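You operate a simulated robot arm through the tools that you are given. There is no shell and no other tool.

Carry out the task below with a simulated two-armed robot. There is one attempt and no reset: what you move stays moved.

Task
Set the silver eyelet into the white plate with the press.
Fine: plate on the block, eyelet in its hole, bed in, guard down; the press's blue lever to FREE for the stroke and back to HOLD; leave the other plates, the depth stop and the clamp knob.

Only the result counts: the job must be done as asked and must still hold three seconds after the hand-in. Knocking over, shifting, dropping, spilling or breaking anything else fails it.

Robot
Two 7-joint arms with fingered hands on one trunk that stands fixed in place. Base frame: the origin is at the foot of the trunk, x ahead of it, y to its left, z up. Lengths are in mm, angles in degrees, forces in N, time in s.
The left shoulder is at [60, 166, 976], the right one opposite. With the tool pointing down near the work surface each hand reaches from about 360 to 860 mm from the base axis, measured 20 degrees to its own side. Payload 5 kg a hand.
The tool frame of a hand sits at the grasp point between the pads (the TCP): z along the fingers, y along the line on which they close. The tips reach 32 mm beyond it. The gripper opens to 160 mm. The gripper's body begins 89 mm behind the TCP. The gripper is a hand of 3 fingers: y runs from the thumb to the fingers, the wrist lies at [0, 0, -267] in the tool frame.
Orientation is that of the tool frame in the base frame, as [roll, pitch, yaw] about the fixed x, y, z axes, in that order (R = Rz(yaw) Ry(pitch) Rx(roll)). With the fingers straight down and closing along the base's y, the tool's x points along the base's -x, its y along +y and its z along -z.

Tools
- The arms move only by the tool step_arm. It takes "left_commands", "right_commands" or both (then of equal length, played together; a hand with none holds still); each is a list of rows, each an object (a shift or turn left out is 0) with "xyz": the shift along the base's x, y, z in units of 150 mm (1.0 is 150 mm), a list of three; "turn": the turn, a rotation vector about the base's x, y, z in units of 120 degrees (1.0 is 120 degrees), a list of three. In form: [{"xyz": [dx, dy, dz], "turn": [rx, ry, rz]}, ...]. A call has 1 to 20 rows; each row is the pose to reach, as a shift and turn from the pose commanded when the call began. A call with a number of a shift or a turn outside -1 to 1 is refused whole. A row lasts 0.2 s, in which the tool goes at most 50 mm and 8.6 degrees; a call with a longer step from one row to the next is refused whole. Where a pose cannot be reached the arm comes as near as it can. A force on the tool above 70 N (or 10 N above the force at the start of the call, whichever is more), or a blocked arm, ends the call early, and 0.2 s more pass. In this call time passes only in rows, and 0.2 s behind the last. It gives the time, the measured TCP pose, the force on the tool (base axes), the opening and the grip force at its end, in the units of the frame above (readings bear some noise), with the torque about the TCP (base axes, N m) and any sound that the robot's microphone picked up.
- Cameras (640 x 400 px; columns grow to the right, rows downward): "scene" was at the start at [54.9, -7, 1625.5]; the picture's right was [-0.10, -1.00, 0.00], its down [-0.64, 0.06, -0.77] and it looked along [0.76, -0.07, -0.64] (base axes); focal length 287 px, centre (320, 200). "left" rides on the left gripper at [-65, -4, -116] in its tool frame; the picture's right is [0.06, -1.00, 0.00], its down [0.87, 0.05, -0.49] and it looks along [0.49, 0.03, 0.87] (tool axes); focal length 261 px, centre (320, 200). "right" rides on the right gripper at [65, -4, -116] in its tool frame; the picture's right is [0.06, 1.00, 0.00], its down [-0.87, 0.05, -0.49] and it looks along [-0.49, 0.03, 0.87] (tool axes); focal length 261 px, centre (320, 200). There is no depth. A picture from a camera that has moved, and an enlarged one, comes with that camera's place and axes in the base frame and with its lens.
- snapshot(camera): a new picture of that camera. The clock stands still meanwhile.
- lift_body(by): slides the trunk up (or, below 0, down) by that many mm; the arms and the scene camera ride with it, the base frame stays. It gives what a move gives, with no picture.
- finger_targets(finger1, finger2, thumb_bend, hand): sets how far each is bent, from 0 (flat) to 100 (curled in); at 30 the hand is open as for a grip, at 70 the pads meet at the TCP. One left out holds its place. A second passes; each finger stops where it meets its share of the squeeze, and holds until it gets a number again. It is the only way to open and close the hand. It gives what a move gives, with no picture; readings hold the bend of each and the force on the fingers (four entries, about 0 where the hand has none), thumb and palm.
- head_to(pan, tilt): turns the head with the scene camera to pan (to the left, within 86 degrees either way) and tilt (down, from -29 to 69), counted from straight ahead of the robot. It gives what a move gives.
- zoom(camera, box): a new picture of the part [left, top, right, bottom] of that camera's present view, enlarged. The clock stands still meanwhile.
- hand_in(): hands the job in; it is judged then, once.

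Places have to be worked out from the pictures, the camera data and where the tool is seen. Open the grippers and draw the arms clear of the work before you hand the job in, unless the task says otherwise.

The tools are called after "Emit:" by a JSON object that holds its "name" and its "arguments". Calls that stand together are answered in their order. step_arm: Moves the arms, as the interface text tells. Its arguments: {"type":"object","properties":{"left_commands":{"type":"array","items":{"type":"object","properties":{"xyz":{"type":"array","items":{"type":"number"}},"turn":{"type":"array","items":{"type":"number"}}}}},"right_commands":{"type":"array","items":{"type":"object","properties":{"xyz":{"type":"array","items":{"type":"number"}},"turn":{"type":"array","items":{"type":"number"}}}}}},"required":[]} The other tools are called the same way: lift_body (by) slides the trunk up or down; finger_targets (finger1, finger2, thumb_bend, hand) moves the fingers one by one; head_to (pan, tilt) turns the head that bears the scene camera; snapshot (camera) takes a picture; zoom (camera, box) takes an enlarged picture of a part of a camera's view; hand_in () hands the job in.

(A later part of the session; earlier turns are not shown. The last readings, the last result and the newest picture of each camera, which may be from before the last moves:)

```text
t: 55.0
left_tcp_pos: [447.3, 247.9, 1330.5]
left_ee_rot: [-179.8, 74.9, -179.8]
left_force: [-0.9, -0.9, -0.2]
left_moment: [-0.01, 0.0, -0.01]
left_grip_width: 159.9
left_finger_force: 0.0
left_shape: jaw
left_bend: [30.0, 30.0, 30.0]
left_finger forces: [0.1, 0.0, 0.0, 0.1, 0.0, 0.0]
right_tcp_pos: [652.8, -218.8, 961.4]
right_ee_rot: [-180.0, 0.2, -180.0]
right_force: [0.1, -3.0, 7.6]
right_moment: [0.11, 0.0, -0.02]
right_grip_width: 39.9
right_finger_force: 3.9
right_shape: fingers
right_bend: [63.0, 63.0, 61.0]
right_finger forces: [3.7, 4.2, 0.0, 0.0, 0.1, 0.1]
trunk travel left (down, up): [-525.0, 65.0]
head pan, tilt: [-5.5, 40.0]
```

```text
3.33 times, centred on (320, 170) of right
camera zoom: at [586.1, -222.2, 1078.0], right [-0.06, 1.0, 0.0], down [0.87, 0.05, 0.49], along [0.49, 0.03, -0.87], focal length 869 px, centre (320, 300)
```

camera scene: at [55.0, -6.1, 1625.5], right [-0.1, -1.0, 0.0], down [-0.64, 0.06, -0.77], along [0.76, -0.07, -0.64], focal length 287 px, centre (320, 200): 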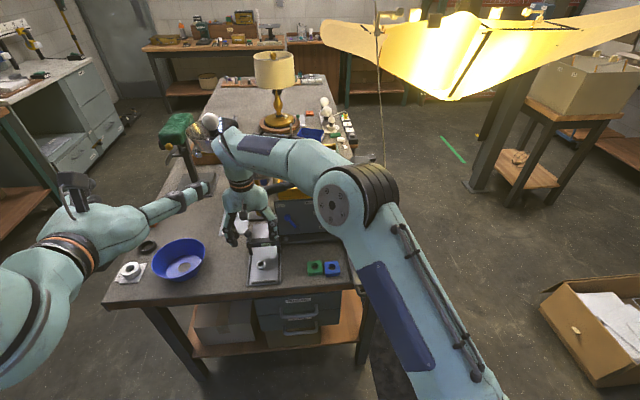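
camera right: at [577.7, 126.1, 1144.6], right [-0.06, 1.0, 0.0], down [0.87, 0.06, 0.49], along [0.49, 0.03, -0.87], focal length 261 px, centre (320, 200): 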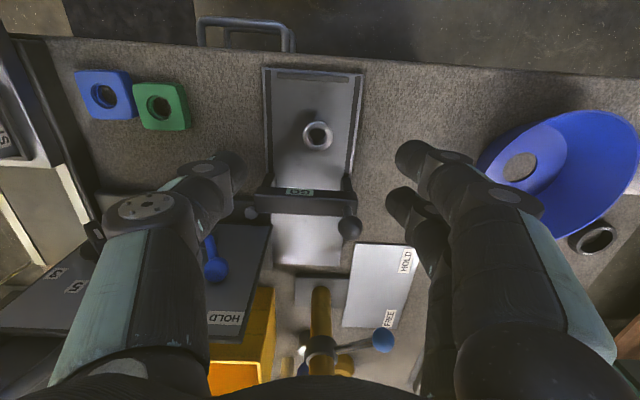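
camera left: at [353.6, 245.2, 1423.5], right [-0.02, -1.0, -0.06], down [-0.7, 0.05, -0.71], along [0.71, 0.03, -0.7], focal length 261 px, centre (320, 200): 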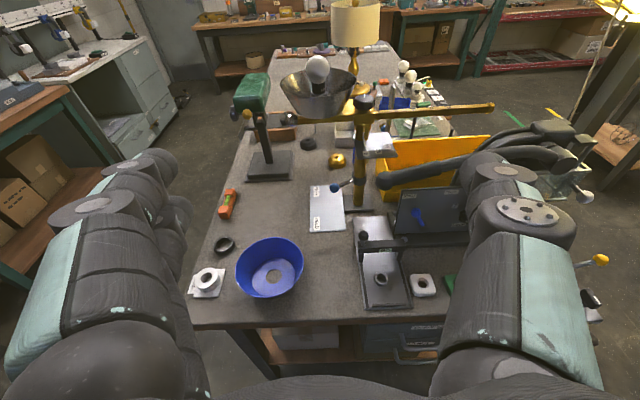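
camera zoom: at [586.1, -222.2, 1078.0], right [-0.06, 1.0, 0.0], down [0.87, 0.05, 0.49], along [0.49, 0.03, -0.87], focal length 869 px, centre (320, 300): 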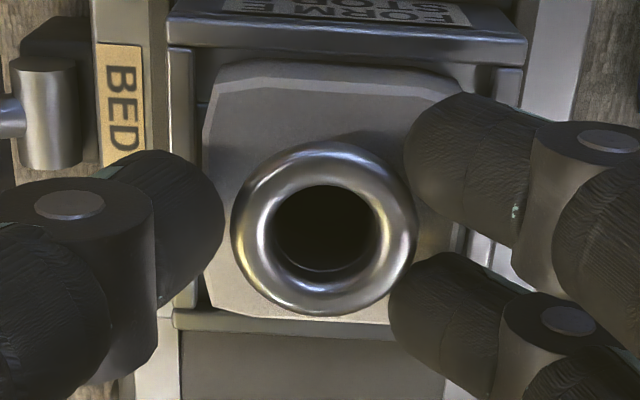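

Fingertips drag on the plate (7.6 N down). Raise 3 mm to free them and open fully.

Emit:
{"name": "step_arm", "arguments": {"right_commands": [{"xyz": [0, 0.006, 0.02]}]}}

Emit:
{"name": "finger_targets", "arguments": {"hand": "right", "finger1": 57, "finger2": 57, "thumb_bend": 57}}

Emit:
{"name": "zoom", "arguments": {"camera": "scene", "box": [350, 225, 385, 255]}}

Emit:
{"name": "zoom", "arguments": {"camera": "right", "box": [260, 110, 380, 230]}}

```text
t: 55.4
left_tcp_pos: [448.1, 249.1, 1330.9]
left_ee_rot: [-179.7, 74.9, -179.8]
left_force: [-0.2, -0.6, 0.5]
left_moment: [-0.04, 0.01, 0.02]
left_grip_width: 159.8
left_finger_force: 0.1
left_shape: jaw
left_bend: [30.0, 30.0, 30.0]
left_finger forces: [0.0, 0.0, 0.0, 0.1, 0.0, 0.1]
right_tcp_pos: [652.1, -216.6, 964.4]
right_ee_rot: [180.0, -0.1, -179.9]
right_force: [-0.6, 0.4, 0.1]
right_moment: [-0.03, 0.01, 0.01]
right_grip_width: 43.2
right_finger_force: 0.0
right_shape: fingers
right_bend: [61.0, 61.0, 61.0]
right_finger forces: [0.1, 0.0, 0.0, 0.1, 0.1, 0.0]
trunk travel left (down, up): [-525.0, 65.0]
head pan, tilt: [-5.5, 40.0]
```

```text
t: 56.4
left_tcp_pos: [448.3, 248.5, 1330.1]
left_ee_rot: [-179.7, 74.9, -179.8]
left_force: [0.2, 0.0, -0.2]
left_moment: [0.0, 0.0, 0.01]
left_grip_width: 160.0
left_finger_force: 0.1
left_shape: jaw
left_bend: [30.0, 30.0, 30.0]
left_finger forces: [0.0, 0.0, 0.0, 0.0, 0.1, 0.0]
right_tcp_pos: [651.3, -217.4, 963.9]
right_ee_rot: [-180.0, -0.1, -180.0]
right_force: [0.1, 0.1, 0.5]
right_moment: [-0.04, 0.0, 0.02]
right_grip_width: 62.5
right_finger_force: 0.1
right_shape: fingers
right_bend: [56.0, 56.0, 56.0]
right_finger forces: [0.0, 0.0, 0.1, 0.1, 0.0, 0.0]
trunk travel left (down, up): [-525.0, 65.0]
head pan, tilt: [-5.5, 40.0]
```

```text
13.33 times, centred on (368, 240) of scene
camera zoom: at [54.9, -6.9, 1625.5], right [-0.1, -1.0, 0.0], down [-0.64, 0.06, -0.77], along [0.76, -0.07, -0.64], focal length 3828 px, centre (-313, -333)
```

zoom: 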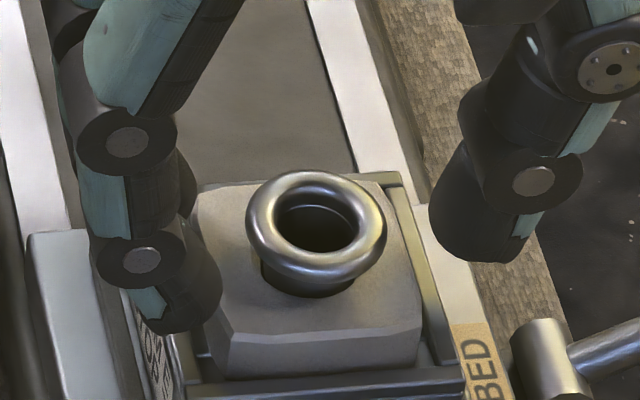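

```text
3.33 times, centred on (320, 170) of right
camera zoom: at [586.5, -221.3, 1080.8], right [-0.06, 1.0, 0.0], down [0.87, 0.05, 0.49], along [0.49, 0.03, -0.87], focal length 869 px, centre (320, 300)
```

zoom: 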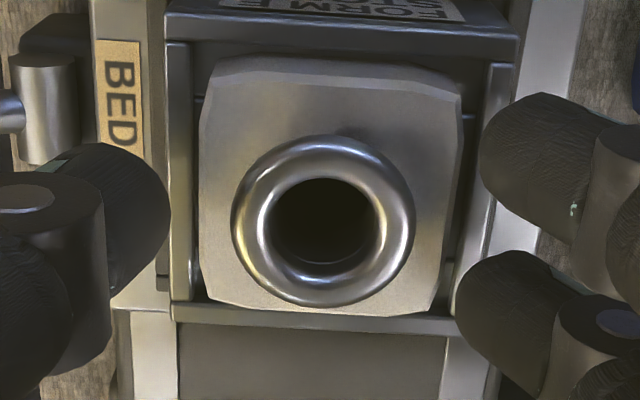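

Released. I retreat upward and inspect the seating closely.

Emit:
{"name": "step_arm", "arguments": {"right_commands": [{"xyz": [0, 0, 0.2]}, {"xyz": [-0.1, 0, 0.45]}, {"xyz": [-0.3, 0, 0.6]}]}}

Emit:
{"name": "zoom", "arguments": {"camera": "scene", "box": [355, 228, 382, 252]}}

Emit:
{"name": "zoom", "arguments": {"camera": "right", "box": [280, 120, 360, 200]}}

```text
t: 57.2
left_tcp_pos: [447.8, 249.4, 1332.1]
left_ee_rot: [-179.6, 75.0, -179.8]
left_force: [0.4, 0.2, 0.0]
left_moment: [-0.01, 0.0, -0.02]
left_grip_width: 159.9
left_finger_force: 0.1
left_shape: jaw
left_bend: [30.0, 30.0, 30.0]
left_finger forces: [0.0, 0.0, 0.0, 0.1, 0.1, 0.0]
right_tcp_pos: [605.9, -216.1, 1055.0]
right_ee_rot: [-179.9, 0.1, -179.9]
right_force: [-0.1, 0.0, -0.3]
right_moment: [-0.04, -0.05, -0.02]
right_grip_width: 62.4
right_finger_force: 0.1
right_shape: fingers
right_bend: [56.0, 56.0, 56.0]
right_finger forces: [0.0, 0.0, 0.0, 0.0, 0.1, 0.1]
trunk travel left (down, up): [-525.0, 65.0]
head pan, tilt: [-5.5, 40.0]
```

```text
16.00 times, centred on (368, 240) of scene
camera zoom: at [53.7, -6.8, 1625.5], right [-0.1, -1.0, 0.0], down [-0.64, 0.06, -0.77], along [0.76, -0.07, -0.64], focal length 4594 px, centre (-456, -440)
```

zoom: 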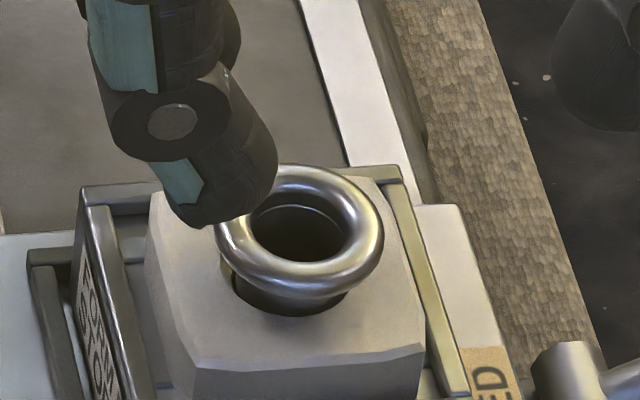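

```text
5.00 times, centred on (320, 160) of right
camera zoom: at [540.3, -219.8, 1171.4], right [-0.06, 1.0, 0.0], down [0.87, 0.06, 0.49], along [0.49, 0.03, -0.87], focal length 1303 px, centre (320, 400)
```

zoom: 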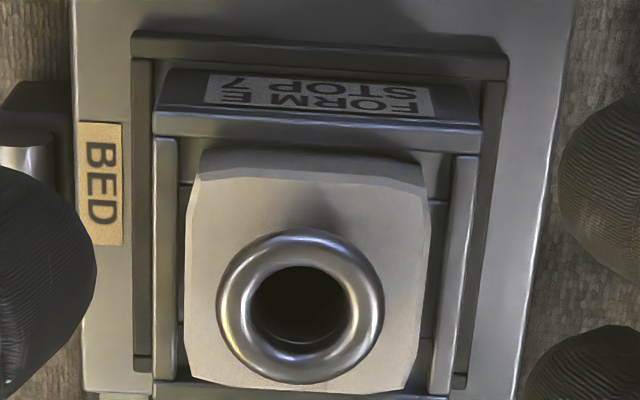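

The tube is in the hole, flange ~2–3 mm proud and ~0.8 mm toward −y. I'll take hold of the flange again lightly to centre it and see if it settles deeper.

Emit:
{"name": "step_arm", "arguments": {"right_commands": [{"xyz": [0.2, -0.004, -0.15]}, {"xyz": [0.3, -0.004, -0.4]}, {"xyz": [0.3, -0.004, -0.598]}]}}

Emit:
{"name": "finger_targets", "arguments": {"hand": "right", "finger1": 64, "finger2": 64, "thumb_bend": 64.5}}

Emit:
{"name": "zoom", "arguments": {"camera": "right", "box": [260, 110, 380, 230]}}

```text
t: 58.0
left_tcp_pos: [449.1, 247.7, 1330.7]
left_ee_rot: [-179.9, 75.0, -179.8]
left_force: [0.1, 0.1, 0.4]
left_moment: [-0.01, 0.01, -0.01]
left_grip_width: 159.9
left_finger_force: 0.0
left_shape: jaw
left_bend: [30.0, 30.0, 30.0]
left_finger forces: [0.1, 0.0, 0.0, 0.1, 0.0, 0.1]
right_tcp_pos: [652.0, -218.1, 965.4]
right_ee_rot: [-180.0, 0.0, 179.9]
right_force: [0.1, -0.1, 0.1]
right_moment: [0.01, -0.01, 0.02]
right_grip_width: 62.6
right_finger_force: 0.0
right_shape: fingers
right_bend: [56.0, 56.0, 56.0]
right_finger forces: [0.0, 0.0, 0.0, 0.0, 0.0, 0.0]
trunk travel left (down, up): [-525.0, 65.0]
head pan, tilt: [-5.5, 40.0]
```

```text
t: 59.0
left_tcp_pos: [447.9, 248.5, 1329.7]
left_ee_rot: [-179.6, 74.9, -179.7]
left_force: [-0.2, 0.5, 0.2]
left_moment: [0.0, 0.0, 0.0]
left_grip_width: 160.0
left_finger_force: 0.1
left_shape: jaw
left_bend: [30.0, 30.0, 30.0]
left_finger forces: [0.0, 0.0, 0.1, 0.1, 0.0, 0.0]
right_tcp_pos: [650.4, -217.0, 964.3]
right_ee_rot: [-180.0, 0.1, -179.9]
right_force: [1.1, 0.1, 1.3]
right_moment: [0.02, 0.01, 0.0]
right_grip_width: 36.2
right_finger_force: 2.1
right_shape: fingers
right_bend: [63.0, 63.0, 63.0]
right_finger forces: [0.6, 1.3, 0.1, 0.0, 1.7, 0.1]
trunk travel left (down, up): [-525.0, 65.0]
head pan, tilt: [-5.5, 40.0]
```

```text
3.33 times, centred on (320, 170) of right
camera zoom: at [585.7, -220.9, 1080.8], right [-0.06, 1.0, 0.0], down [0.87, 0.05, 0.49], along [0.49, 0.03, -0.87], focal length 869 px, centre (320, 300)
```

zoom: 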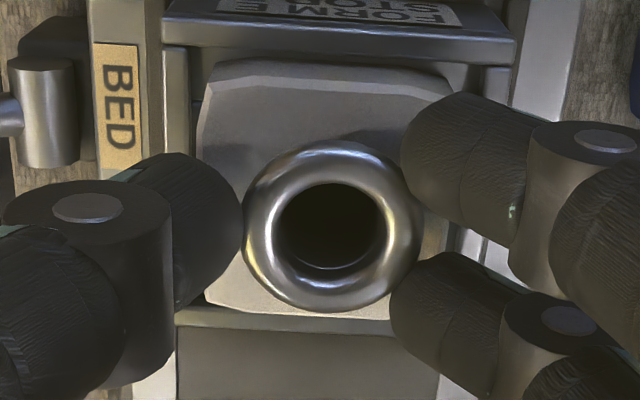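

Now ~+1 mm in y. Tighten slightly, then press down lightly while sweeping −0.6, −1.2 mm in y to let it find the bore.

Emit:
{"name": "finger_targets", "arguments": {"hand": "right", "finger1": 66, "finger2": 66, "thumb_bend": 66}}

Emit:
{"name": "step_arm", "arguments": {"right_commands": [{"xyz": [0, 0, -0.012]}, {"xyz": [0, -0.003, -0.012]}, {"xyz": [0, -0.006, -0.014]}]}}

Emit:
{"name": "zoom", "arguments": {"camera": "right", "box": [260, 110, 380, 230]}}

Emit:
{"name": "zoom", "arguments": {"camera": "scene", "box": [350, 225, 385, 255]}}

```text
t: 60.0
left_tcp_pos: [447.7, 249.1, 1330.5]
left_ee_rot: [-179.8, 75.0, -179.8]
left_force: [0.4, -0.1, 0.7]
left_moment: [0.03, 0.0, -0.02]
left_grip_width: 160.2
left_finger_force: 0.2
left_shape: jaw
left_bend: [30.0, 30.0, 30.0]
left_finger forces: [0.0, 0.0, 0.0, 0.1, 0.0, 0.0]
right_tcp_pos: [650.8, -216.3, 965.5]
right_ee_rot: [-180.0, 0.0, 180.0]
right_force: [0.0, 0.3, -0.9]
right_moment: [-0.02, -0.02, 0.05]
right_grip_width: 34.3
right_finger_force: 4.9
right_shape: fingers
right_bend: [64.0, 63.0, 64.0]
right_finger forces: [2.1, 2.9, 0.1, 0.0, 4.8, 0.1]
trunk travel left (down, up): [-525.0, 65.0]
head pan, tilt: [-5.5, 40.0]
```

```text
t: 60.8
left_tcp_pos: [447.3, 248.7, 1331.1]
left_ee_rot: [-179.6, 74.9, -179.8]
left_force: [-0.5, 0.1, 1.2]
left_moment: [0.01, 0.0, -0.01]
left_grip_width: 159.7
left_finger_force: 0.1
left_shape: jaw
left_bend: [30.0, 30.0, 30.0]
left_finger forces: [0.0, 0.1, 0.0, 0.0, 0.0, 0.0]
right_tcp_pos: [650.5, -217.0, 963.2]
right_ee_rot: [-180.0, 0.1, -179.9]
right_force: [-0.1, 0.5, 4.0]
right_moment: [0.05, 0.01, 0.0]
right_grip_width: 33.9
right_finger_force: 6.0
right_shape: fingers
right_bend: [64.0, 64.0, 64.0]
right_finger forces: [2.4, 3.4, 0.0, 0.1, 5.4, 0.0]
trunk travel left (down, up): [-525.0, 65.0]
head pan, tilt: [-5.5, 40.0]
```

```text
3.33 times, centred on (320, 170) of right
camera zoom: at [585.9, -221.8, 1079.0], right [-0.06, 1.0, 0.0], down [0.87, 0.05, 0.49], along [0.49, 0.03, -0.87], focal length 869 px, centre (320, 300)
```

zoom: 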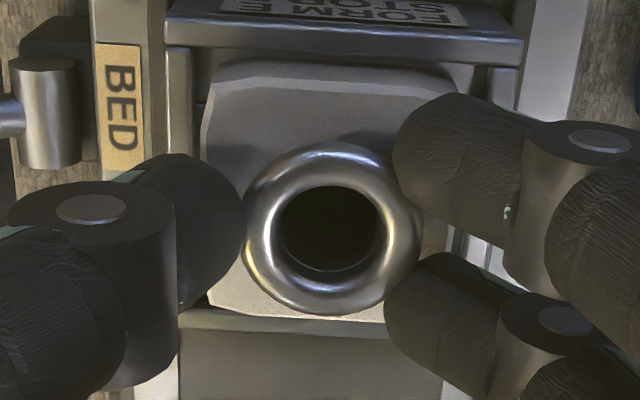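

```text
13.33 times, centred on (368, 240) of scene
camera zoom: at [54.6, -6.7, 1625.6], right [-0.1, -1.0, 0.0], down [-0.64, 0.06, -0.77], along [0.76, -0.07, -0.64], focal length 3828 px, centre (-313, -333)
```

zoom: 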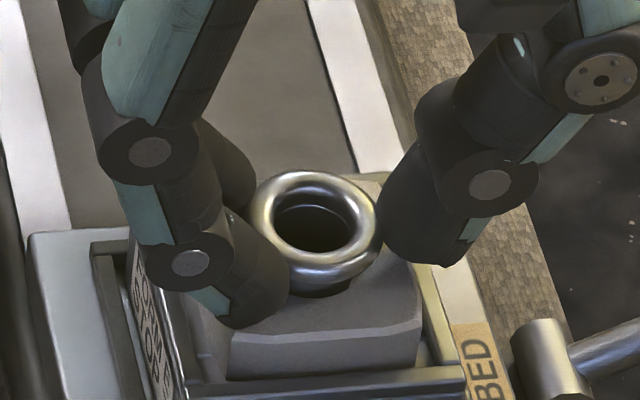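

It rests firmly (4 N) at the same level, so that's its seat before pressing; it's now centred. Release gently and retreat.

Emit:
{"name": "step_arm", "arguments": {"right_commands": [{"xyz": [0, 0, 0.01]}]}}

Emit:
{"name": "finger_targets", "arguments": {"hand": "right", "finger1": 63.5, "finger2": 63.5, "thumb_bend": 63.5}}

Emit:
{"name": "finger_targets", "arguments": {"hand": "right", "finger1": 54, "finger2": 54, "thumb_bend": 54}}

Emit:
{"name": "zoom", "arguments": {"camera": "right", "box": [260, 110, 380, 230]}}

Emit:
{"name": "zoom", "arguments": {"camera": "scene", "box": [350, 225, 385, 255]}}

```text
t: 61.2
left_tcp_pos: [448.4, 248.2, 1330.9]
left_ee_rot: [-179.7, 74.9, -179.8]
left_force: [-0.5, 0.1, -0.1]
left_moment: [0.0, 0.01, 0.02]
left_grip_width: 160.0
left_finger_force: 0.2
left_shape: jaw
left_bend: [30.0, 30.0, 30.0]
left_finger forces: [0.1, 0.0, 0.0, 0.1, 0.0, 0.1]
right_tcp_pos: [650.2, -217.6, 962.7]
right_ee_rot: [-180.0, 0.0, 179.9]
right_force: [-0.8, 0.2, 0.0]
right_moment: [0.01, -0.02, 0.02]
right_grip_width: 34.3
right_finger_force: 5.7
right_shape: fingers
right_bend: [64.0, 64.0, 64.0]
right_finger forces: [2.3, 3.4, 0.1, 0.0, 5.2, 0.0]
trunk travel left (down, up): [-525.0, 65.0]
head pan, tilt: [-5.5, 40.0]
```

```text
t: 62.2
left_tcp_pos: [448.1, 248.6, 1330.8]
left_ee_rot: [-179.7, 74.9, -179.8]
left_force: [0.2, 0.2, -0.6]
left_moment: [0.02, -0.01, 0.0]
left_grip_width: 160.2
left_finger_force: 0.1
left_shape: jaw
left_bend: [30.0, 30.0, 30.0]
left_finger forces: [0.1, 0.1, 0.0, 0.1, 0.0, 0.0]
right_tcp_pos: [652.0, -217.6, 964.4]
right_ee_rot: [179.9, 0.1, 180.0]
right_force: [0.2, -0.4, 0.8]
right_moment: [-0.02, -0.03, 0.0]
right_grip_width: 37.1
right_finger_force: 0.9
right_shape: fingers
right_bend: [63.0, 63.0, 63.0]
right_finger forces: [0.3, 0.9, 0.1, 0.0, 0.9, 0.1]
trunk travel left (down, up): [-525.0, 65.0]
head pan, tilt: [-5.5, 40.0]
```

```text
t: 63.2
left_tcp_pos: [448.8, 247.3, 1330.2]
left_ee_rot: [-179.7, 74.8, -179.7]
left_force: [-0.1, 0.2, -0.2]
left_moment: [0.02, 0.0, 0.01]
left_grip_width: 160.0
left_finger_force: 0.1
left_shape: jaw
left_bend: [30.0, 30.0, 30.0]
left_finger forces: [0.0, 0.0, 0.1, 0.0, 0.0, 0.0]
right_tcp_pos: [650.9, -218.1, 964.5]
right_ee_rot: [179.9, 0.0, 180.0]
right_force: [-0.6, -0.7, 0.1]
right_moment: [0.0, -0.01, 0.04]
right_grip_width: 70.4
right_finger_force: 0.1
right_shape: fingers
right_bend: [54.0, 54.0, 54.0]
right_finger forces: [0.1, 0.0, 0.0, 0.0, 0.0, 0.0]
trunk travel left (down, up): [-525.0, 65.0]
head pan, tilt: [-5.5, 40.0]
```

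```text
3.33 times, centred on (320, 170) of right
camera zoom: at [586.0, -222.0, 1080.0], right [-0.06, 1.0, 0.0], down [0.87, 0.05, 0.49], along [0.49, 0.03, -0.87], focal length 869 px, centre (320, 300)
```

zoom: 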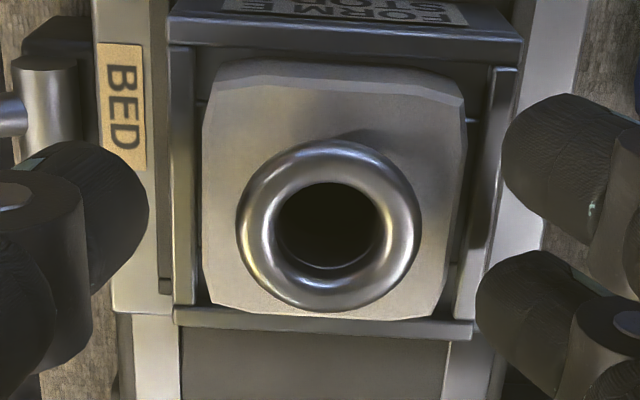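

```text
13.33 times, centred on (368, 240) of scene
camera zoom: at [54.9, -6.9, 1625.5], right [-0.1, -1.0, 0.0], down [-0.64, 0.06, -0.77], along [0.76, -0.07, -0.64], focal length 3828 px, centre (-313, -333)
```

zoom: 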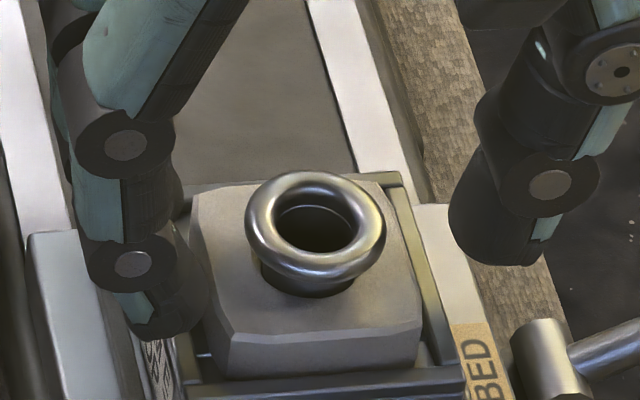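

Eyelet is centred in the plate. Now the bed: its U-handle bar is at about (498,−193,885). I retreat up and back, close the fist, and come down in front of the handle.

Emit:
{"name": "step_arm", "arguments": {"right_commands": [{"xyz": [0, 0, 0.25]}, {"xyz": [-0.1, 0.02, 0.5]}, {"xyz": [-0.4, 0.05, 0.6]}, {"xyz": [-0.7, 0.1, 0.6]}, {"xyz": [-1.0, 0.15, 0.6]}]}}

Emit:
{"name": "finger_targets", "arguments": {"hand": "right", "finger1": 70, "finger2": 70, "thumb_bend": 70}}

Emit:
{"name": "snapshot", "arguments": {"camera": "right"}}

Emit:
{"name": "zoom", "arguments": {"camera": "scene", "box": [320, 200, 440, 310]}}

```text
t: 64.4
left_tcp_pos: [446.3, 248.6, 1331.3]
left_ee_rot: [-179.7, 74.9, -179.8]
left_force: [-0.9, 0.0, 0.4]
left_moment: [0.01, -0.01, -0.03]
left_grip_width: 159.9
left_finger_force: 0.1
left_shape: jaw
left_bend: [30.0, 30.0, 30.0]
left_finger forces: [0.1, 0.0, 0.0, 0.1, 0.1, 0.0]
right_tcp_pos: [500.6, -196.5, 1054.9]
right_ee_rot: [179.9, 0.0, -180.0]
right_force: [-0.1, 0.4, 1.1]
right_moment: [-0.05, -0.01, 0.01]
right_grip_width: 70.4
right_finger_force: 0.1
right_shape: fingers
right_bend: [54.0, 54.0, 54.0]
right_finger forces: [0.0, 0.0, 0.0, 0.0, 0.0, 0.0]
trunk travel left (down, up): [-525.0, 65.0]
head pan, tilt: [-5.5, 40.0]
```

```text
t: 65.4
left_tcp_pos: [448.1, 248.3, 1330.4]
left_ee_rot: [-179.8, 75.0, -179.7]
left_force: [0.2, 0.6, 0.0]
left_moment: [0.02, -0.01, 0.0]
left_grip_width: 160.0
left_finger_force: 0.0
left_shape: jaw
left_bend: [30.0, 30.0, 30.0]
left_finger forces: [0.0, 0.0, 0.0, 0.1, 0.1, 0.0]
right_tcp_pos: [500.2, -198.1, 1054.7]
right_ee_rot: [-180.0, 0.1, -180.0]
right_force: [-0.7, -0.3, -0.4]
right_moment: [-0.02, 0.03, 0.0]
right_grip_width: 12.9
right_finger_force: 0.0
right_shape: fingers
right_bend: [70.0, 70.0, 70.0]
right_finger forces: [0.1, 0.1, 0.0, 0.0, 0.0, 0.0]
trunk travel left (down, up): [-525.0, 65.0]
head pan, tilt: [-5.5, 40.0]
```

```text
taken
camera right: at [435.4, -201.0, 1170.4], right [-0.06, 1.0, 0.0], down [0.87, 0.05, 0.49], along [0.49, 0.03, -0.87], focal length 261 px, centre (320, 200)
```

right: 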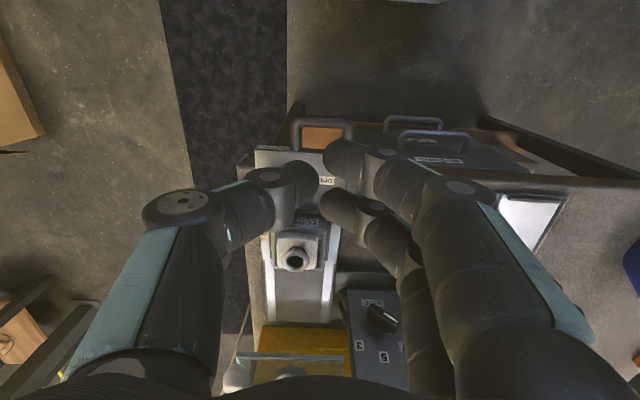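

```text
3.64 times, centred on (380, 255) of scene
camera zoom: at [54.9, -6.9, 1625.5], right [-0.1, -1.0, 0.0], down [-0.64, 0.06, -0.77], along [0.76, -0.07, -0.64], focal length 1044 px, centre (102, 0)
```

zoom: 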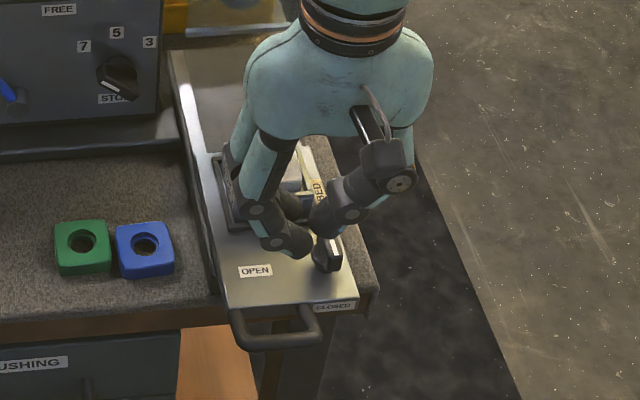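

Handle bar confirmed ≈(499,−192,889). Go to x≈455, then down to z≈905 in front of it.

Emit:
{"name": "step_arm", "arguments": {"right_commands": [{"xyz": [-0.3, 0.027, 0]}, {"xyz": [-0.3, 0.027, -0.3]}, {"xyz": [-0.3, 0.027, -0.6]}, {"xyz": [-0.3, 0.027, -0.85]}, {"xyz": [-0.3, 0.027, -1.0]}]}}

Emit:
{"name": "snapshot", "arguments": {"camera": "right"}}

Emit:
{"name": "zoom", "arguments": {"camera": "scene", "box": [320, 200, 440, 320]}}

```text
t: 66.6
left_tcp_pos: [448.6, 249.9, 1330.7]
left_ee_rot: [-179.6, 74.9, -179.8]
left_force: [-0.1, -0.4, -0.7]
left_moment: [-0.02, -0.02, 0.0]
left_grip_width: 159.9
left_finger_force: 0.1
left_shape: jaw
left_bend: [30.0, 30.0, 30.0]
left_finger forces: [0.0, 0.0, 0.0, 0.1, 0.0, 0.0]
right_tcp_pos: [454.9, -192.7, 903.7]
right_ee_rot: [179.9, 0.0, -179.9]
right_force: [0.3, 0.2, -0.3]
right_moment: [0.0, 0.03, -0.01]
right_grip_width: 13.0
right_finger_force: 0.1
right_shape: fingers
right_bend: [70.0, 70.0, 70.0]
right_finger forces: [0.1, 0.1, 0.0, 0.0, 0.0, 0.0]
trunk travel left (down, up): [-525.0, 65.0]
head pan, tilt: [-5.5, 40.0]
```

```text
taken
camera right: at [389.9, -196.6, 1019.1], right [-0.06, 1.0, 0.0], down [0.87, 0.05, 0.49], along [0.49, 0.03, -0.87], focal length 261 px, centre (320, 200)
```

right: 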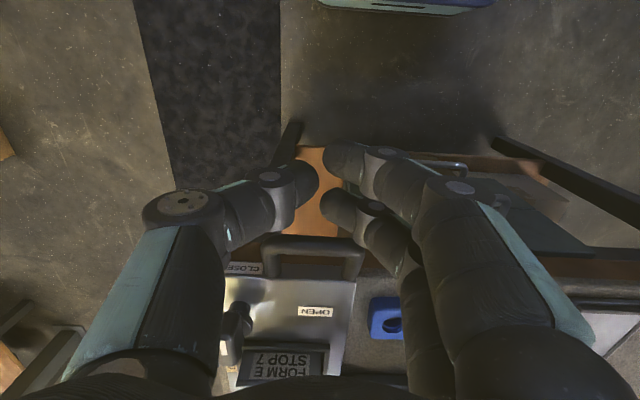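

```text
3.33 times, centred on (380, 260) of scene
camera zoom: at [54.9, -6.8, 1625.6], right [-0.1, -1.0, 0.0], down [-0.64, 0.06, -0.77], along [0.76, -0.07, -0.64], focal length 957 px, centre (120, 0)
```

zoom: 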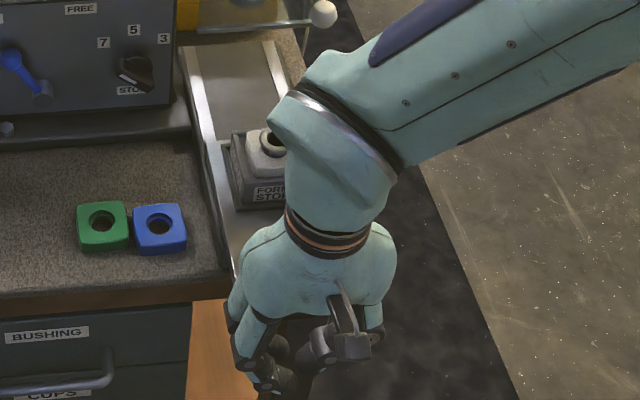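

Fist is in front of the handle bar. Push +x slowly (5 mm per row) and watch the force.

Emit:
{"name": "step_arm", "arguments": {"right_commands": [{"xyz": [0.033, 0, 0]}, {"xyz": [0.066, 0, 0]}, {"xyz": [0.1, 0, 0]}, {"xyz": [0.133, 0, 0]}, {"xyz": [0.166, 0, 0]}, {"xyz": [0.2, 0, 0]}]}}

Emit:
{"name": "snapshot", "arguments": {"camera": "right"}}

```text
t: 68.0
left_tcp_pos: [448.5, 248.4, 1330.8]
left_ee_rot: [-179.8, 74.8, -179.7]
left_force: [0.0, -0.6, -0.5]
left_moment: [-0.05, 0.0, 0.0]
left_grip_width: 159.9
left_finger_force: 0.1
left_shape: jaw
left_bend: [30.0, 30.0, 30.0]
left_finger forces: [0.1, 0.0, 0.0, 0.1, 0.0, 0.0]
right_tcp_pos: [485.9, -192.0, 904.1]
right_ee_rot: [179.9, 0.0, -179.9]
right_force: [-2.2, 0.5, -0.6]
right_moment: [0.01, 0.06, -0.01]
right_grip_width: 12.6
right_finger_force: 0.4
right_shape: fingers
right_bend: [70.0, 70.0, 70.0]
right_finger forces: [0.1, 1.6, 0.0, 0.0, 0.0, 0.0]
trunk travel left (down, up): [-525.0, 65.0]
head pan, tilt: [-5.5, 40.0]
```

```text
taken
camera right: at [421.4, -196.0, 1020.0], right [-0.06, 1.0, 0.0], down [0.87, 0.06, 0.49], along [0.49, 0.03, -0.87], focal length 261 px, centre (320, 200)
```

right: 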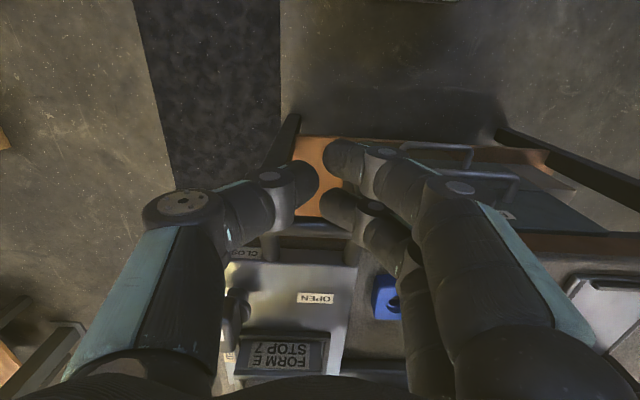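

The bed slides freely (~2 N). Continue pushing gently at ~37 mm/s for 100 mm, then check.

Emit:
{"name": "step_arm", "arguments": {"right_commands": [{"xyz": [0.04, 0, 0]}, {"xyz": [0.09, 0, 0]}, {"xyz": [0.14, 0, 0]}, {"xyz": [0.19, 0, 0]}, {"xyz": [0.24, 0, 0]}, {"xyz": [0.29, 0, 0]}, {"xyz": [0.34, 0, 0]}, {"xyz": [0.39, 0, 0]}, {"xyz": [0.44, 0, 0]}, {"xyz": [0.49, 0, 0]}, {"xyz": [0.54, 0, 0]}, {"xyz": [0.59, 0, 0]}, {"xyz": [0.64, 0, 0]}, {"xyz": [0.67, 0, 0]}]}}

Emit:
{"name": "snapshot", "arguments": {"camera": "right"}}

Emit:
{"name": "zoom", "arguments": {"camera": "scene", "box": [320, 150, 440, 270]}}

```text
t: 71.0
left_tcp_pos: [447.5, 247.8, 1330.1]
left_ee_rot: [-179.6, 74.9, -179.8]
left_force: [-0.3, 0.1, 0.1]
left_moment: [-0.04, 0.01, -0.02]
left_grip_width: 160.0
left_finger_force: 0.0
left_shape: jaw
left_bend: [30.0, 30.0, 30.0]
left_finger forces: [0.0, 0.0, 0.0, 0.0, 0.0, 0.0]
right_tcp_pos: [586.7, -190.6, 903.6]
right_ee_rot: [180.0, 0.1, -179.9]
right_force: [-2.8, 0.0, 0.0]
right_moment: [0.02, 0.02, 0.05]
right_grip_width: 12.5
right_finger_force: 0.7
right_shape: fingers
right_bend: [70.0, 70.0, 70.0]
right_finger forces: [0.0, 1.6, 0.0, 0.0, 0.0, 0.0]
trunk travel left (down, up): [-525.0, 65.0]
head pan, tilt: [-5.5, 40.0]
```

```text
taken
camera right: at [521.5, -195.9, 1020.0], right [-0.06, 1.0, 0.0], down [0.87, 0.06, 0.49], along [0.49, 0.03, -0.87], focal length 261 px, centre (320, 200)
```

right: 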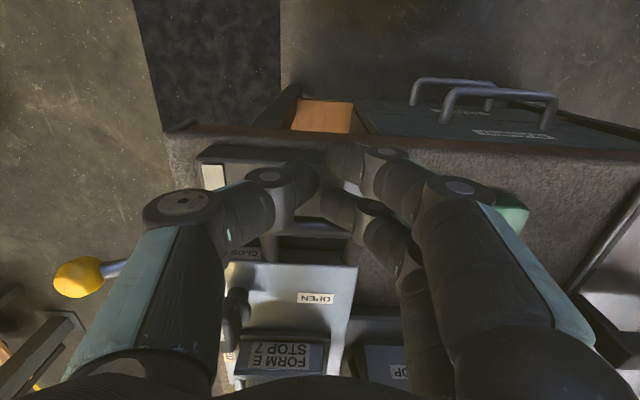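

```text
3.33 times, centred on (380, 210) of scene
camera zoom: at [54.8, -6.9, 1625.5], right [-0.1, -1.0, 0.0], down [-0.64, 0.06, -0.77], along [0.76, -0.07, -0.64], focal length 957 px, centre (120, 167)
```

zoom: 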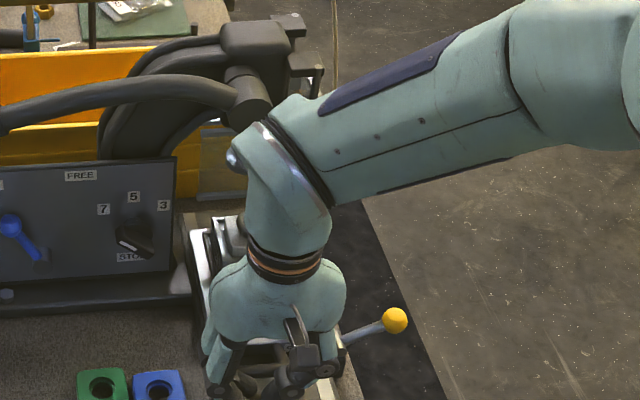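

Continue pushing; ~60 mm should remain. Smaller steps, watching for the stop.

Emit:
{"name": "step_arm", "arguments": {"right_commands": [{"xyz": [0.033, 0, 0]}, {"xyz": [0.067, 0, 0]}, {"xyz": [0.1, 0, 0]}, {"xyz": [0.133, 0, 0]}, {"xyz": [0.167, 0, 0]}, {"xyz": [0.2, 0, 0]}, {"xyz": [0.233, 0, 0]}, {"xyz": [0.267, 0, 0]}, {"xyz": [0.3, 0, 0]}]}}

Emit:
{"name": "snapshot", "arguments": {"camera": "right"}}

Emit:
{"name": "zoom", "arguments": {"camera": "scene", "box": [320, 150, 440, 270]}}

Emit:
{"name": "zoom", "arguments": {"camera": "left", "box": [460, 100, 630, 240]}}

```text
t: 73.0
left_tcp_pos: [446.7, 248.0, 1331.7]
left_ee_rot: [-179.7, 74.9, -179.8]
left_force: [-0.6, -0.2, 0.1]
left_moment: [0.05, 0.01, -0.01]
left_grip_width: 159.9
left_finger_force: 0.1
left_shape: jaw
left_bend: [30.0, 30.0, 30.0]
left_finger forces: [0.0, 0.0, 0.0, 0.0, 0.0, 0.1]
right_tcp_pos: [630.4, -191.1, 904.8]
right_ee_rot: [180.0, -0.2, 180.0]
right_force: [-6.7, 1.0, 0.5]
right_moment: [-0.01, 0.13, 0.09]
right_grip_width: 12.7
right_finger_force: 3.7
right_shape: fingers
right_bend: [70.0, 70.0, 70.0]
right_finger forces: [0.0, 6.8, 0.1, 0.1, 0.0, 0.1]
trunk travel left (down, up): [-525.0, 65.0]
head pan, tilt: [-5.5, 40.0]
```

```text
taken
camera right: at [565.3, -195.9, 1020.3], right [-0.06, 1.0, 0.0], down [0.87, 0.05, 0.49], along [0.49, 0.03, -0.87], focal length 261 px, centre (320, 200)
```

right: 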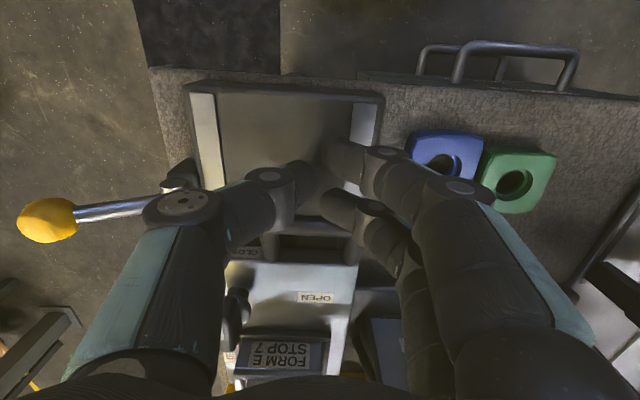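

```text
3.33 times, centred on (380, 210) of scene
camera zoom: at [54.0, -6.8, 1625.6], right [-0.1, -1.0, 0.0], down [-0.64, 0.06, -0.77], along [0.76, -0.07, -0.64], focal length 957 px, centre (120, 167)
```

zoom: 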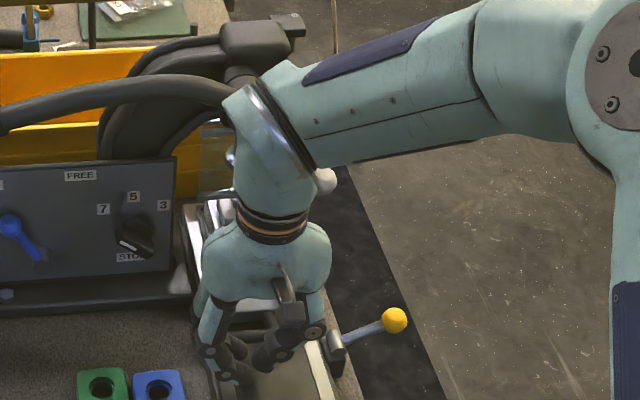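

```text
2.86 times, centred on (545, 170) of left
camera zoom: at [352.6, 244.9, 1424.2], right [-0.02, -1.0, -0.06], down [-0.7, 0.05, -0.71], along [0.71, 0.03, -0.7], focal length 745 px, centre (-323, 286)
```

zoom: 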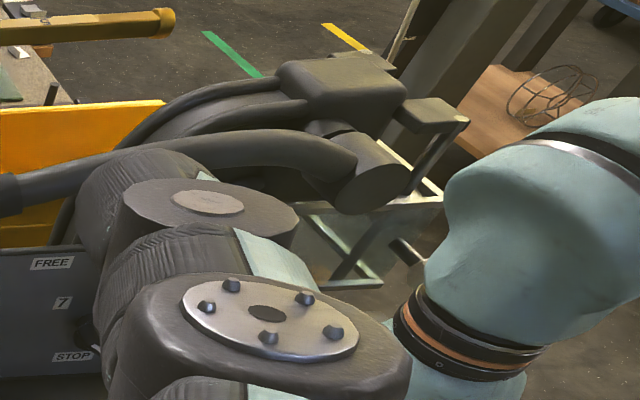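

Resistance rose slightly to 6.7 N. Continue with small 3 mm steps to find the end stop.

Emit:
{"name": "step_arm", "arguments": {"right_commands": [{"xyz": [0.02, 0, 0]}, {"xyz": [0.04, 0, 0]}, {"xyz": [0.06, 0, 0]}, {"xyz": [0.08, 0, 0]}, {"xyz": [0.1, 0, 0]}]}}

Emit:
{"name": "snapshot", "arguments": {"camera": "right"}}

```text
t: 74.2
left_tcp_pos: [445.8, 250.6, 1332.0]
left_ee_rot: [-179.5, 74.9, -179.5]
left_force: [0.8, -0.6, -1.4]
left_moment: [0.0, -0.03, 0.01]
left_grip_width: 159.8
left_finger_force: 0.0
left_shape: jaw
left_bend: [30.0, 30.0, 30.0]
left_finger forces: [0.0, 0.1, 0.0, 0.0, 0.0, 0.0]
right_tcp_pos: [632.1, -186.6, 902.7]
right_ee_rot: [-179.9, -1.9, 180.0]
right_force: [-34.0, 1.4, 19.8]
right_moment: [0.36, 0.0, 0.53]
right_grip_width: 12.5
right_finger_force: 18.7
right_shape: fingers
right_bend: [70.0, 73.0, 70.0]
right_finger forces: [0.1, 38.0, 0.0, 0.0, 0.0, 0.1]
trunk travel left (down, up): [-525.0, 65.0]
head pan, tilt: [-5.5, 40.0]
stopped in row 5 (right hand): the force on the tool passed its limit at 72 N (the readings are from after the stop); the commanded pose is now the measured one
```

```text
taken
camera right: at [570.6, -190.5, 1020.2], right [-0.06, 1.0, 0.0], down [0.89, 0.05, 0.46], along [0.46, 0.03, -0.89], focal length 261 px, centre (320, 200)
```

right: 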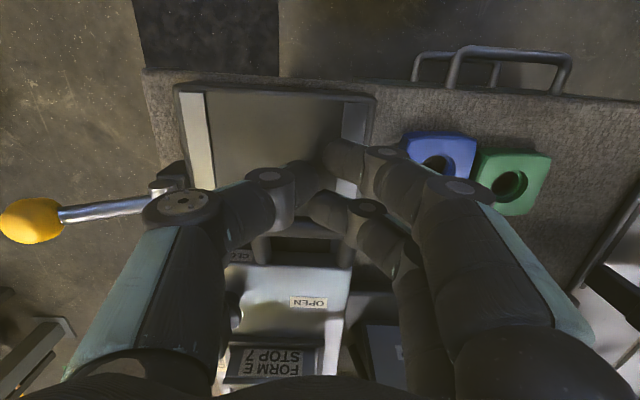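

Firm stop at ~164 mm travel, presumably fully in. Back the hand off and raise it to look.

Emit:
{"name": "step_arm", "arguments": {"right_commands": [{"xyz": [-0.1, 0, 0]}, {"xyz": [-0.3, 0, 0]}, {"xyz": [-0.5, 0, 0.1]}, {"xyz": [-0.7, 0, 0.35]}, {"xyz": [-0.9, -0.2, 0.6]}, {"xyz": [-1.0, -0.4, 0.9]}]}}

Emit:
{"name": "step_arm", "arguments": {"right_commands": [{"xyz": [-0.1, -0.3, 0.2]}, {"xyz": [-0.2, -0.6, 0.3]}, {"xyz": [-0.2, -0.8, 0.3]}]}}

Emit:
{"name": "zoom", "arguments": {"camera": "scene", "box": [325, 150, 405, 250]}}

Emit:
{"name": "snapshot", "arguments": {"camera": "right"}}

Emit:
{"name": "snapshot", "arguments": {"camera": "scene"}}

```text
refused: row 5 steps farther than a row can; nothing moved
```

```text
refused: row 1 steps farther than a row can; nothing moved
```

```text
4.00 times, centred on (365, 200) of scene
camera zoom: at [52.3, -5.8, 1626.0], right [-0.09, -1.0, 0.0], down [-0.64, 0.06, -0.77], along [0.76, -0.07, -0.64], focal length 1148 px, centre (140, 200)
```

zoom: 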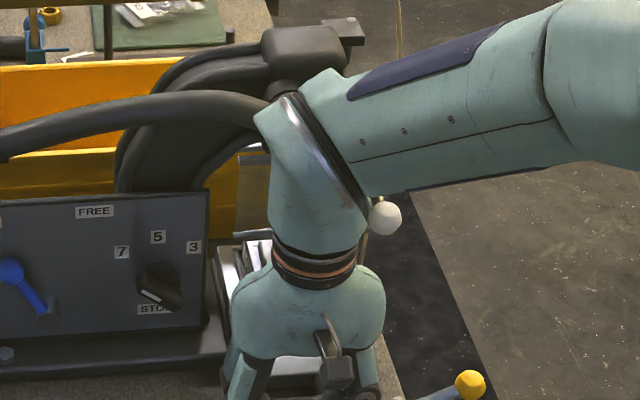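

```text
taken
camera right: at [570.6, -190.5, 1020.2], right [-0.06, 1.0, 0.0], down [0.89, 0.05, 0.46], along [0.46, 0.03, -0.89], focal length 261 px, centre (320, 200)
```

right: 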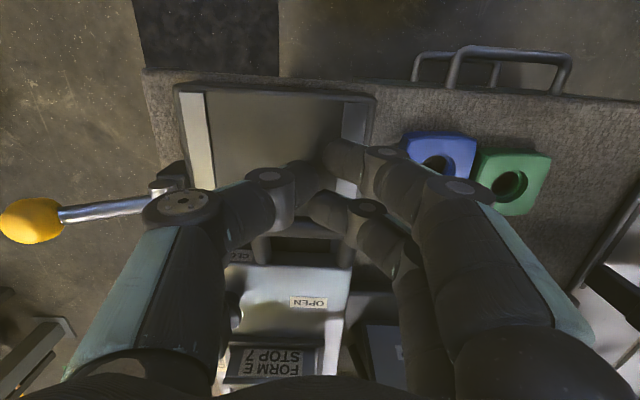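

```text
taken
camera scene: at [52.3, -5.8, 1626.0], right [-0.09, -1.0, 0.0], down [-0.64, 0.06, -0.77], along [0.76, -0.07, -0.64], focal length 287 px, centre (320, 200)
```

scene: 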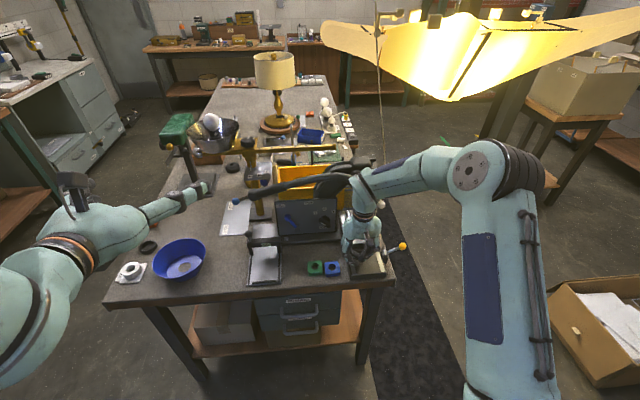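

Those steps were too long; I resend with smaller ones.

Emit:
{"name": "step_arm", "arguments": {"right_commands": [{"xyz": [-0.1, 0, 0]}, {"xyz": [-0.35, 0, 0]}, {"xyz": [-0.6, 0, 0.1]}, {"xyz": [-0.8, 0, 0.3]}, {"xyz": [-0.9, -0.1, 0.55]}, {"xyz": [-1.0, -0.2, 0.8]}, {"xyz": [-1.0, -0.4, 1.0]}]}}

Emit:
{"name": "step_arm", "arguments": {"right_commands": [{"xyz": [0, -0.25, 0.1]}, {"xyz": [0, -0.5, 0.2]}, {"xyz": [0, -0.75, 0.2]}]}}

Emit:
{"name": "zoom", "arguments": {"camera": "scene", "box": [325, 150, 405, 250]}}

Emit:
{"name": "snapshot", "arguments": {"camera": "right"}}

Emit:
{"name": "zoom", "arguments": {"camera": "left", "box": [460, 100, 630, 240]}}

```text
t: 75.8
left_tcp_pos: [448.7, 248.2, 1331.0]
left_ee_rot: [-179.9, 74.8, -179.9]
left_force: [0.3, -0.9, 0.6]
left_moment: [-0.02, -0.01, -0.01]
left_grip_width: 159.9
left_finger_force: 0.1
left_shape: jaw
left_bend: [30.0, 30.0, 30.0]
left_finger forces: [0.0, 0.1, 0.0, 0.0, 0.0, 0.0]
right_tcp_pos: [486.3, -249.9, 1051.4]
right_ee_rot: [179.9, -1.5, -180.0]
right_force: [0.0, 0.1, -0.1]
right_moment: [0.02, 0.0, -0.01]
right_grip_width: 12.8
right_finger_force: 0.0
right_shape: fingers
right_bend: [70.0, 70.0, 70.0]
right_finger forces: [0.1, 0.1, 0.0, 0.0, 0.0, 0.0]
trunk travel left (down, up): [-525.0, 65.0]
head pan, tilt: [-5.5, 40.0]
```

```text
t: 76.6
left_tcp_pos: [448.7, 247.6, 1331.1]
left_ee_rot: [-180.0, 75.0, -179.9]
left_force: [-0.1, 0.1, 0.5]
left_moment: [0.02, 0.01, 0.01]
left_grip_width: 160.0
left_finger_force: 0.1
left_shape: jaw
left_bend: [30.0, 30.0, 30.0]
left_finger forces: [0.1, 0.1, 0.1, 0.1, 0.0, 0.0]
right_tcp_pos: [487.0, -365.0, 1080.3]
right_ee_rot: [-180.0, -1.5, 179.9]
right_force: [0.0, -0.5, -1.0]
right_moment: [0.01, -0.01, -0.01]
right_grip_width: 12.4
right_finger_force: 0.0
right_shape: fingers
right_bend: [70.0, 70.0, 70.0]
right_finger forces: [0.0, 0.1, 0.0, 0.0, 0.2, 0.1]
trunk travel left (down, up): [-525.0, 65.0]
head pan, tilt: [-5.5, 40.0]
```

```text
4.00 times, centred on (365, 200) of scene
camera zoom: at [54.9, -8.2, 1625.5], right [-0.1, -1.0, 0.0], down [-0.64, 0.06, -0.77], along [0.76, -0.07, -0.64], focal length 1148 px, centre (140, 200)
```

zoom: 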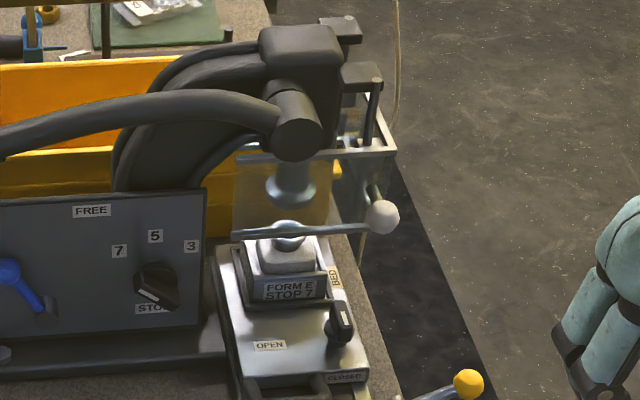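

```text
taken
camera right: at [424.5, -368.6, 1198.7], right [-0.06, 1.0, 0.0], down [0.88, 0.05, 0.47], along [0.47, 0.03, -0.88], focal length 261 px, centre (320, 200)
```

right: 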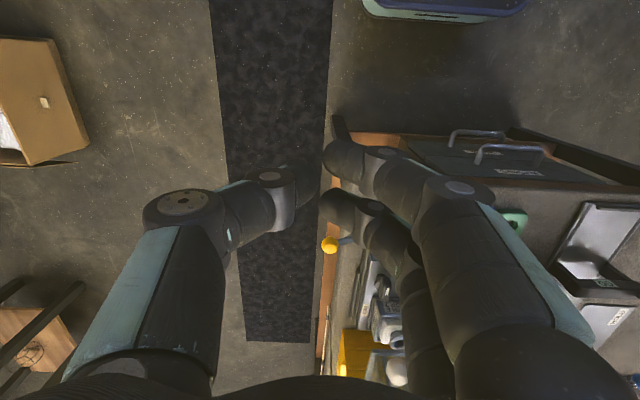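

```text
2.86 times, centred on (545, 170) of left
camera zoom: at [353.8, 244.1, 1424.3], right [-0.02, -1.0, -0.06], down [-0.7, 0.05, -0.71], along [0.71, 0.03, -0.7], focal length 745 px, centre (-323, 286)
```

zoom: 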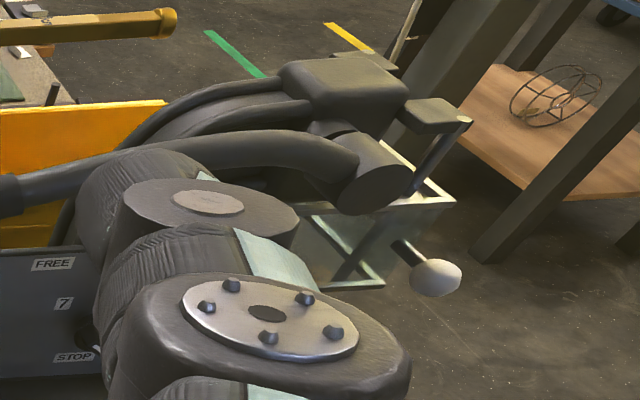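

Bed is under the ram. Zoom for detail of ram, eyelet, guard.

Emit:
{"name": "zoom", "arguments": {"camera": "scene", "box": [350, 180, 395, 240]}}

Emit:
{"name": "zoom", "arguments": {"camera": "scene", "box": [370, 150, 430, 205]}}

Emit:
{"name": "zoom", "arguments": {"camera": "scene", "box": [370, 225, 430, 275]}}

```text
6.67 times, centred on (372, 210) of scene
camera zoom: at [54.9, -8.2, 1625.5], right [-0.1, -1.0, 0.0], down [-0.64, 0.06, -0.77], along [0.76, -0.07, -0.64], focal length 1914 px, centre (-30, 133)
```

zoom: 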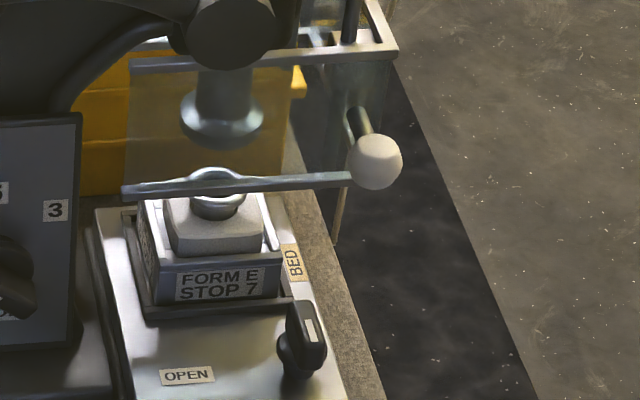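

```text
7.27 times, centred on (400, 178) of scene
camera zoom: at [54.9, -8.2, 1625.5], right [-0.1, -1.0, 0.0], down [-0.64, 0.06, -0.77], along [0.76, -0.07, -0.64], focal length 2088 px, centre (-262, 364)
```

zoom: 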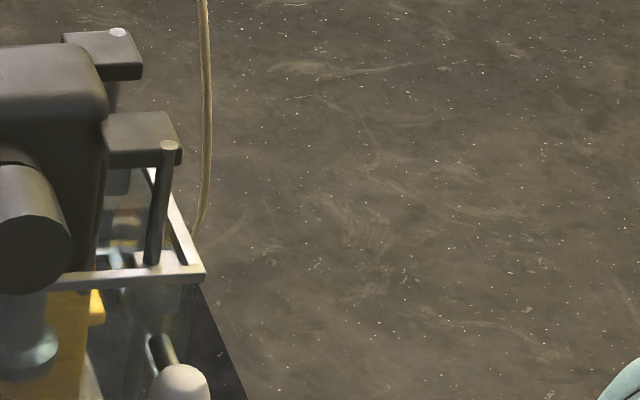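

```text
8.00 times, centred on (400, 250) of scene
camera zoom: at [54.9, -8.2, 1625.5], right [-0.1, -1.0, 0.0], down [-0.64, 0.06, -0.77], along [0.76, -0.07, -0.64], focal length 2297 px, centre (-320, -200)
```

zoom: 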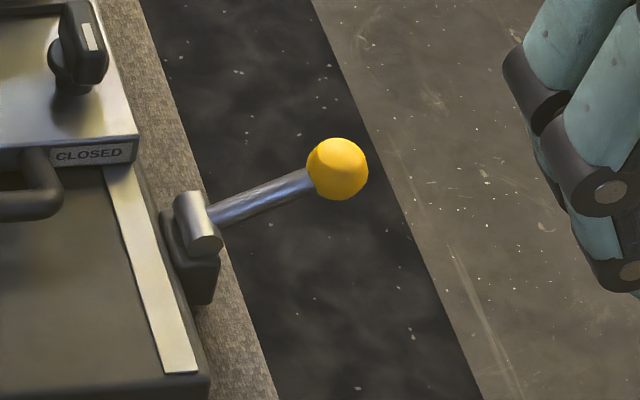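

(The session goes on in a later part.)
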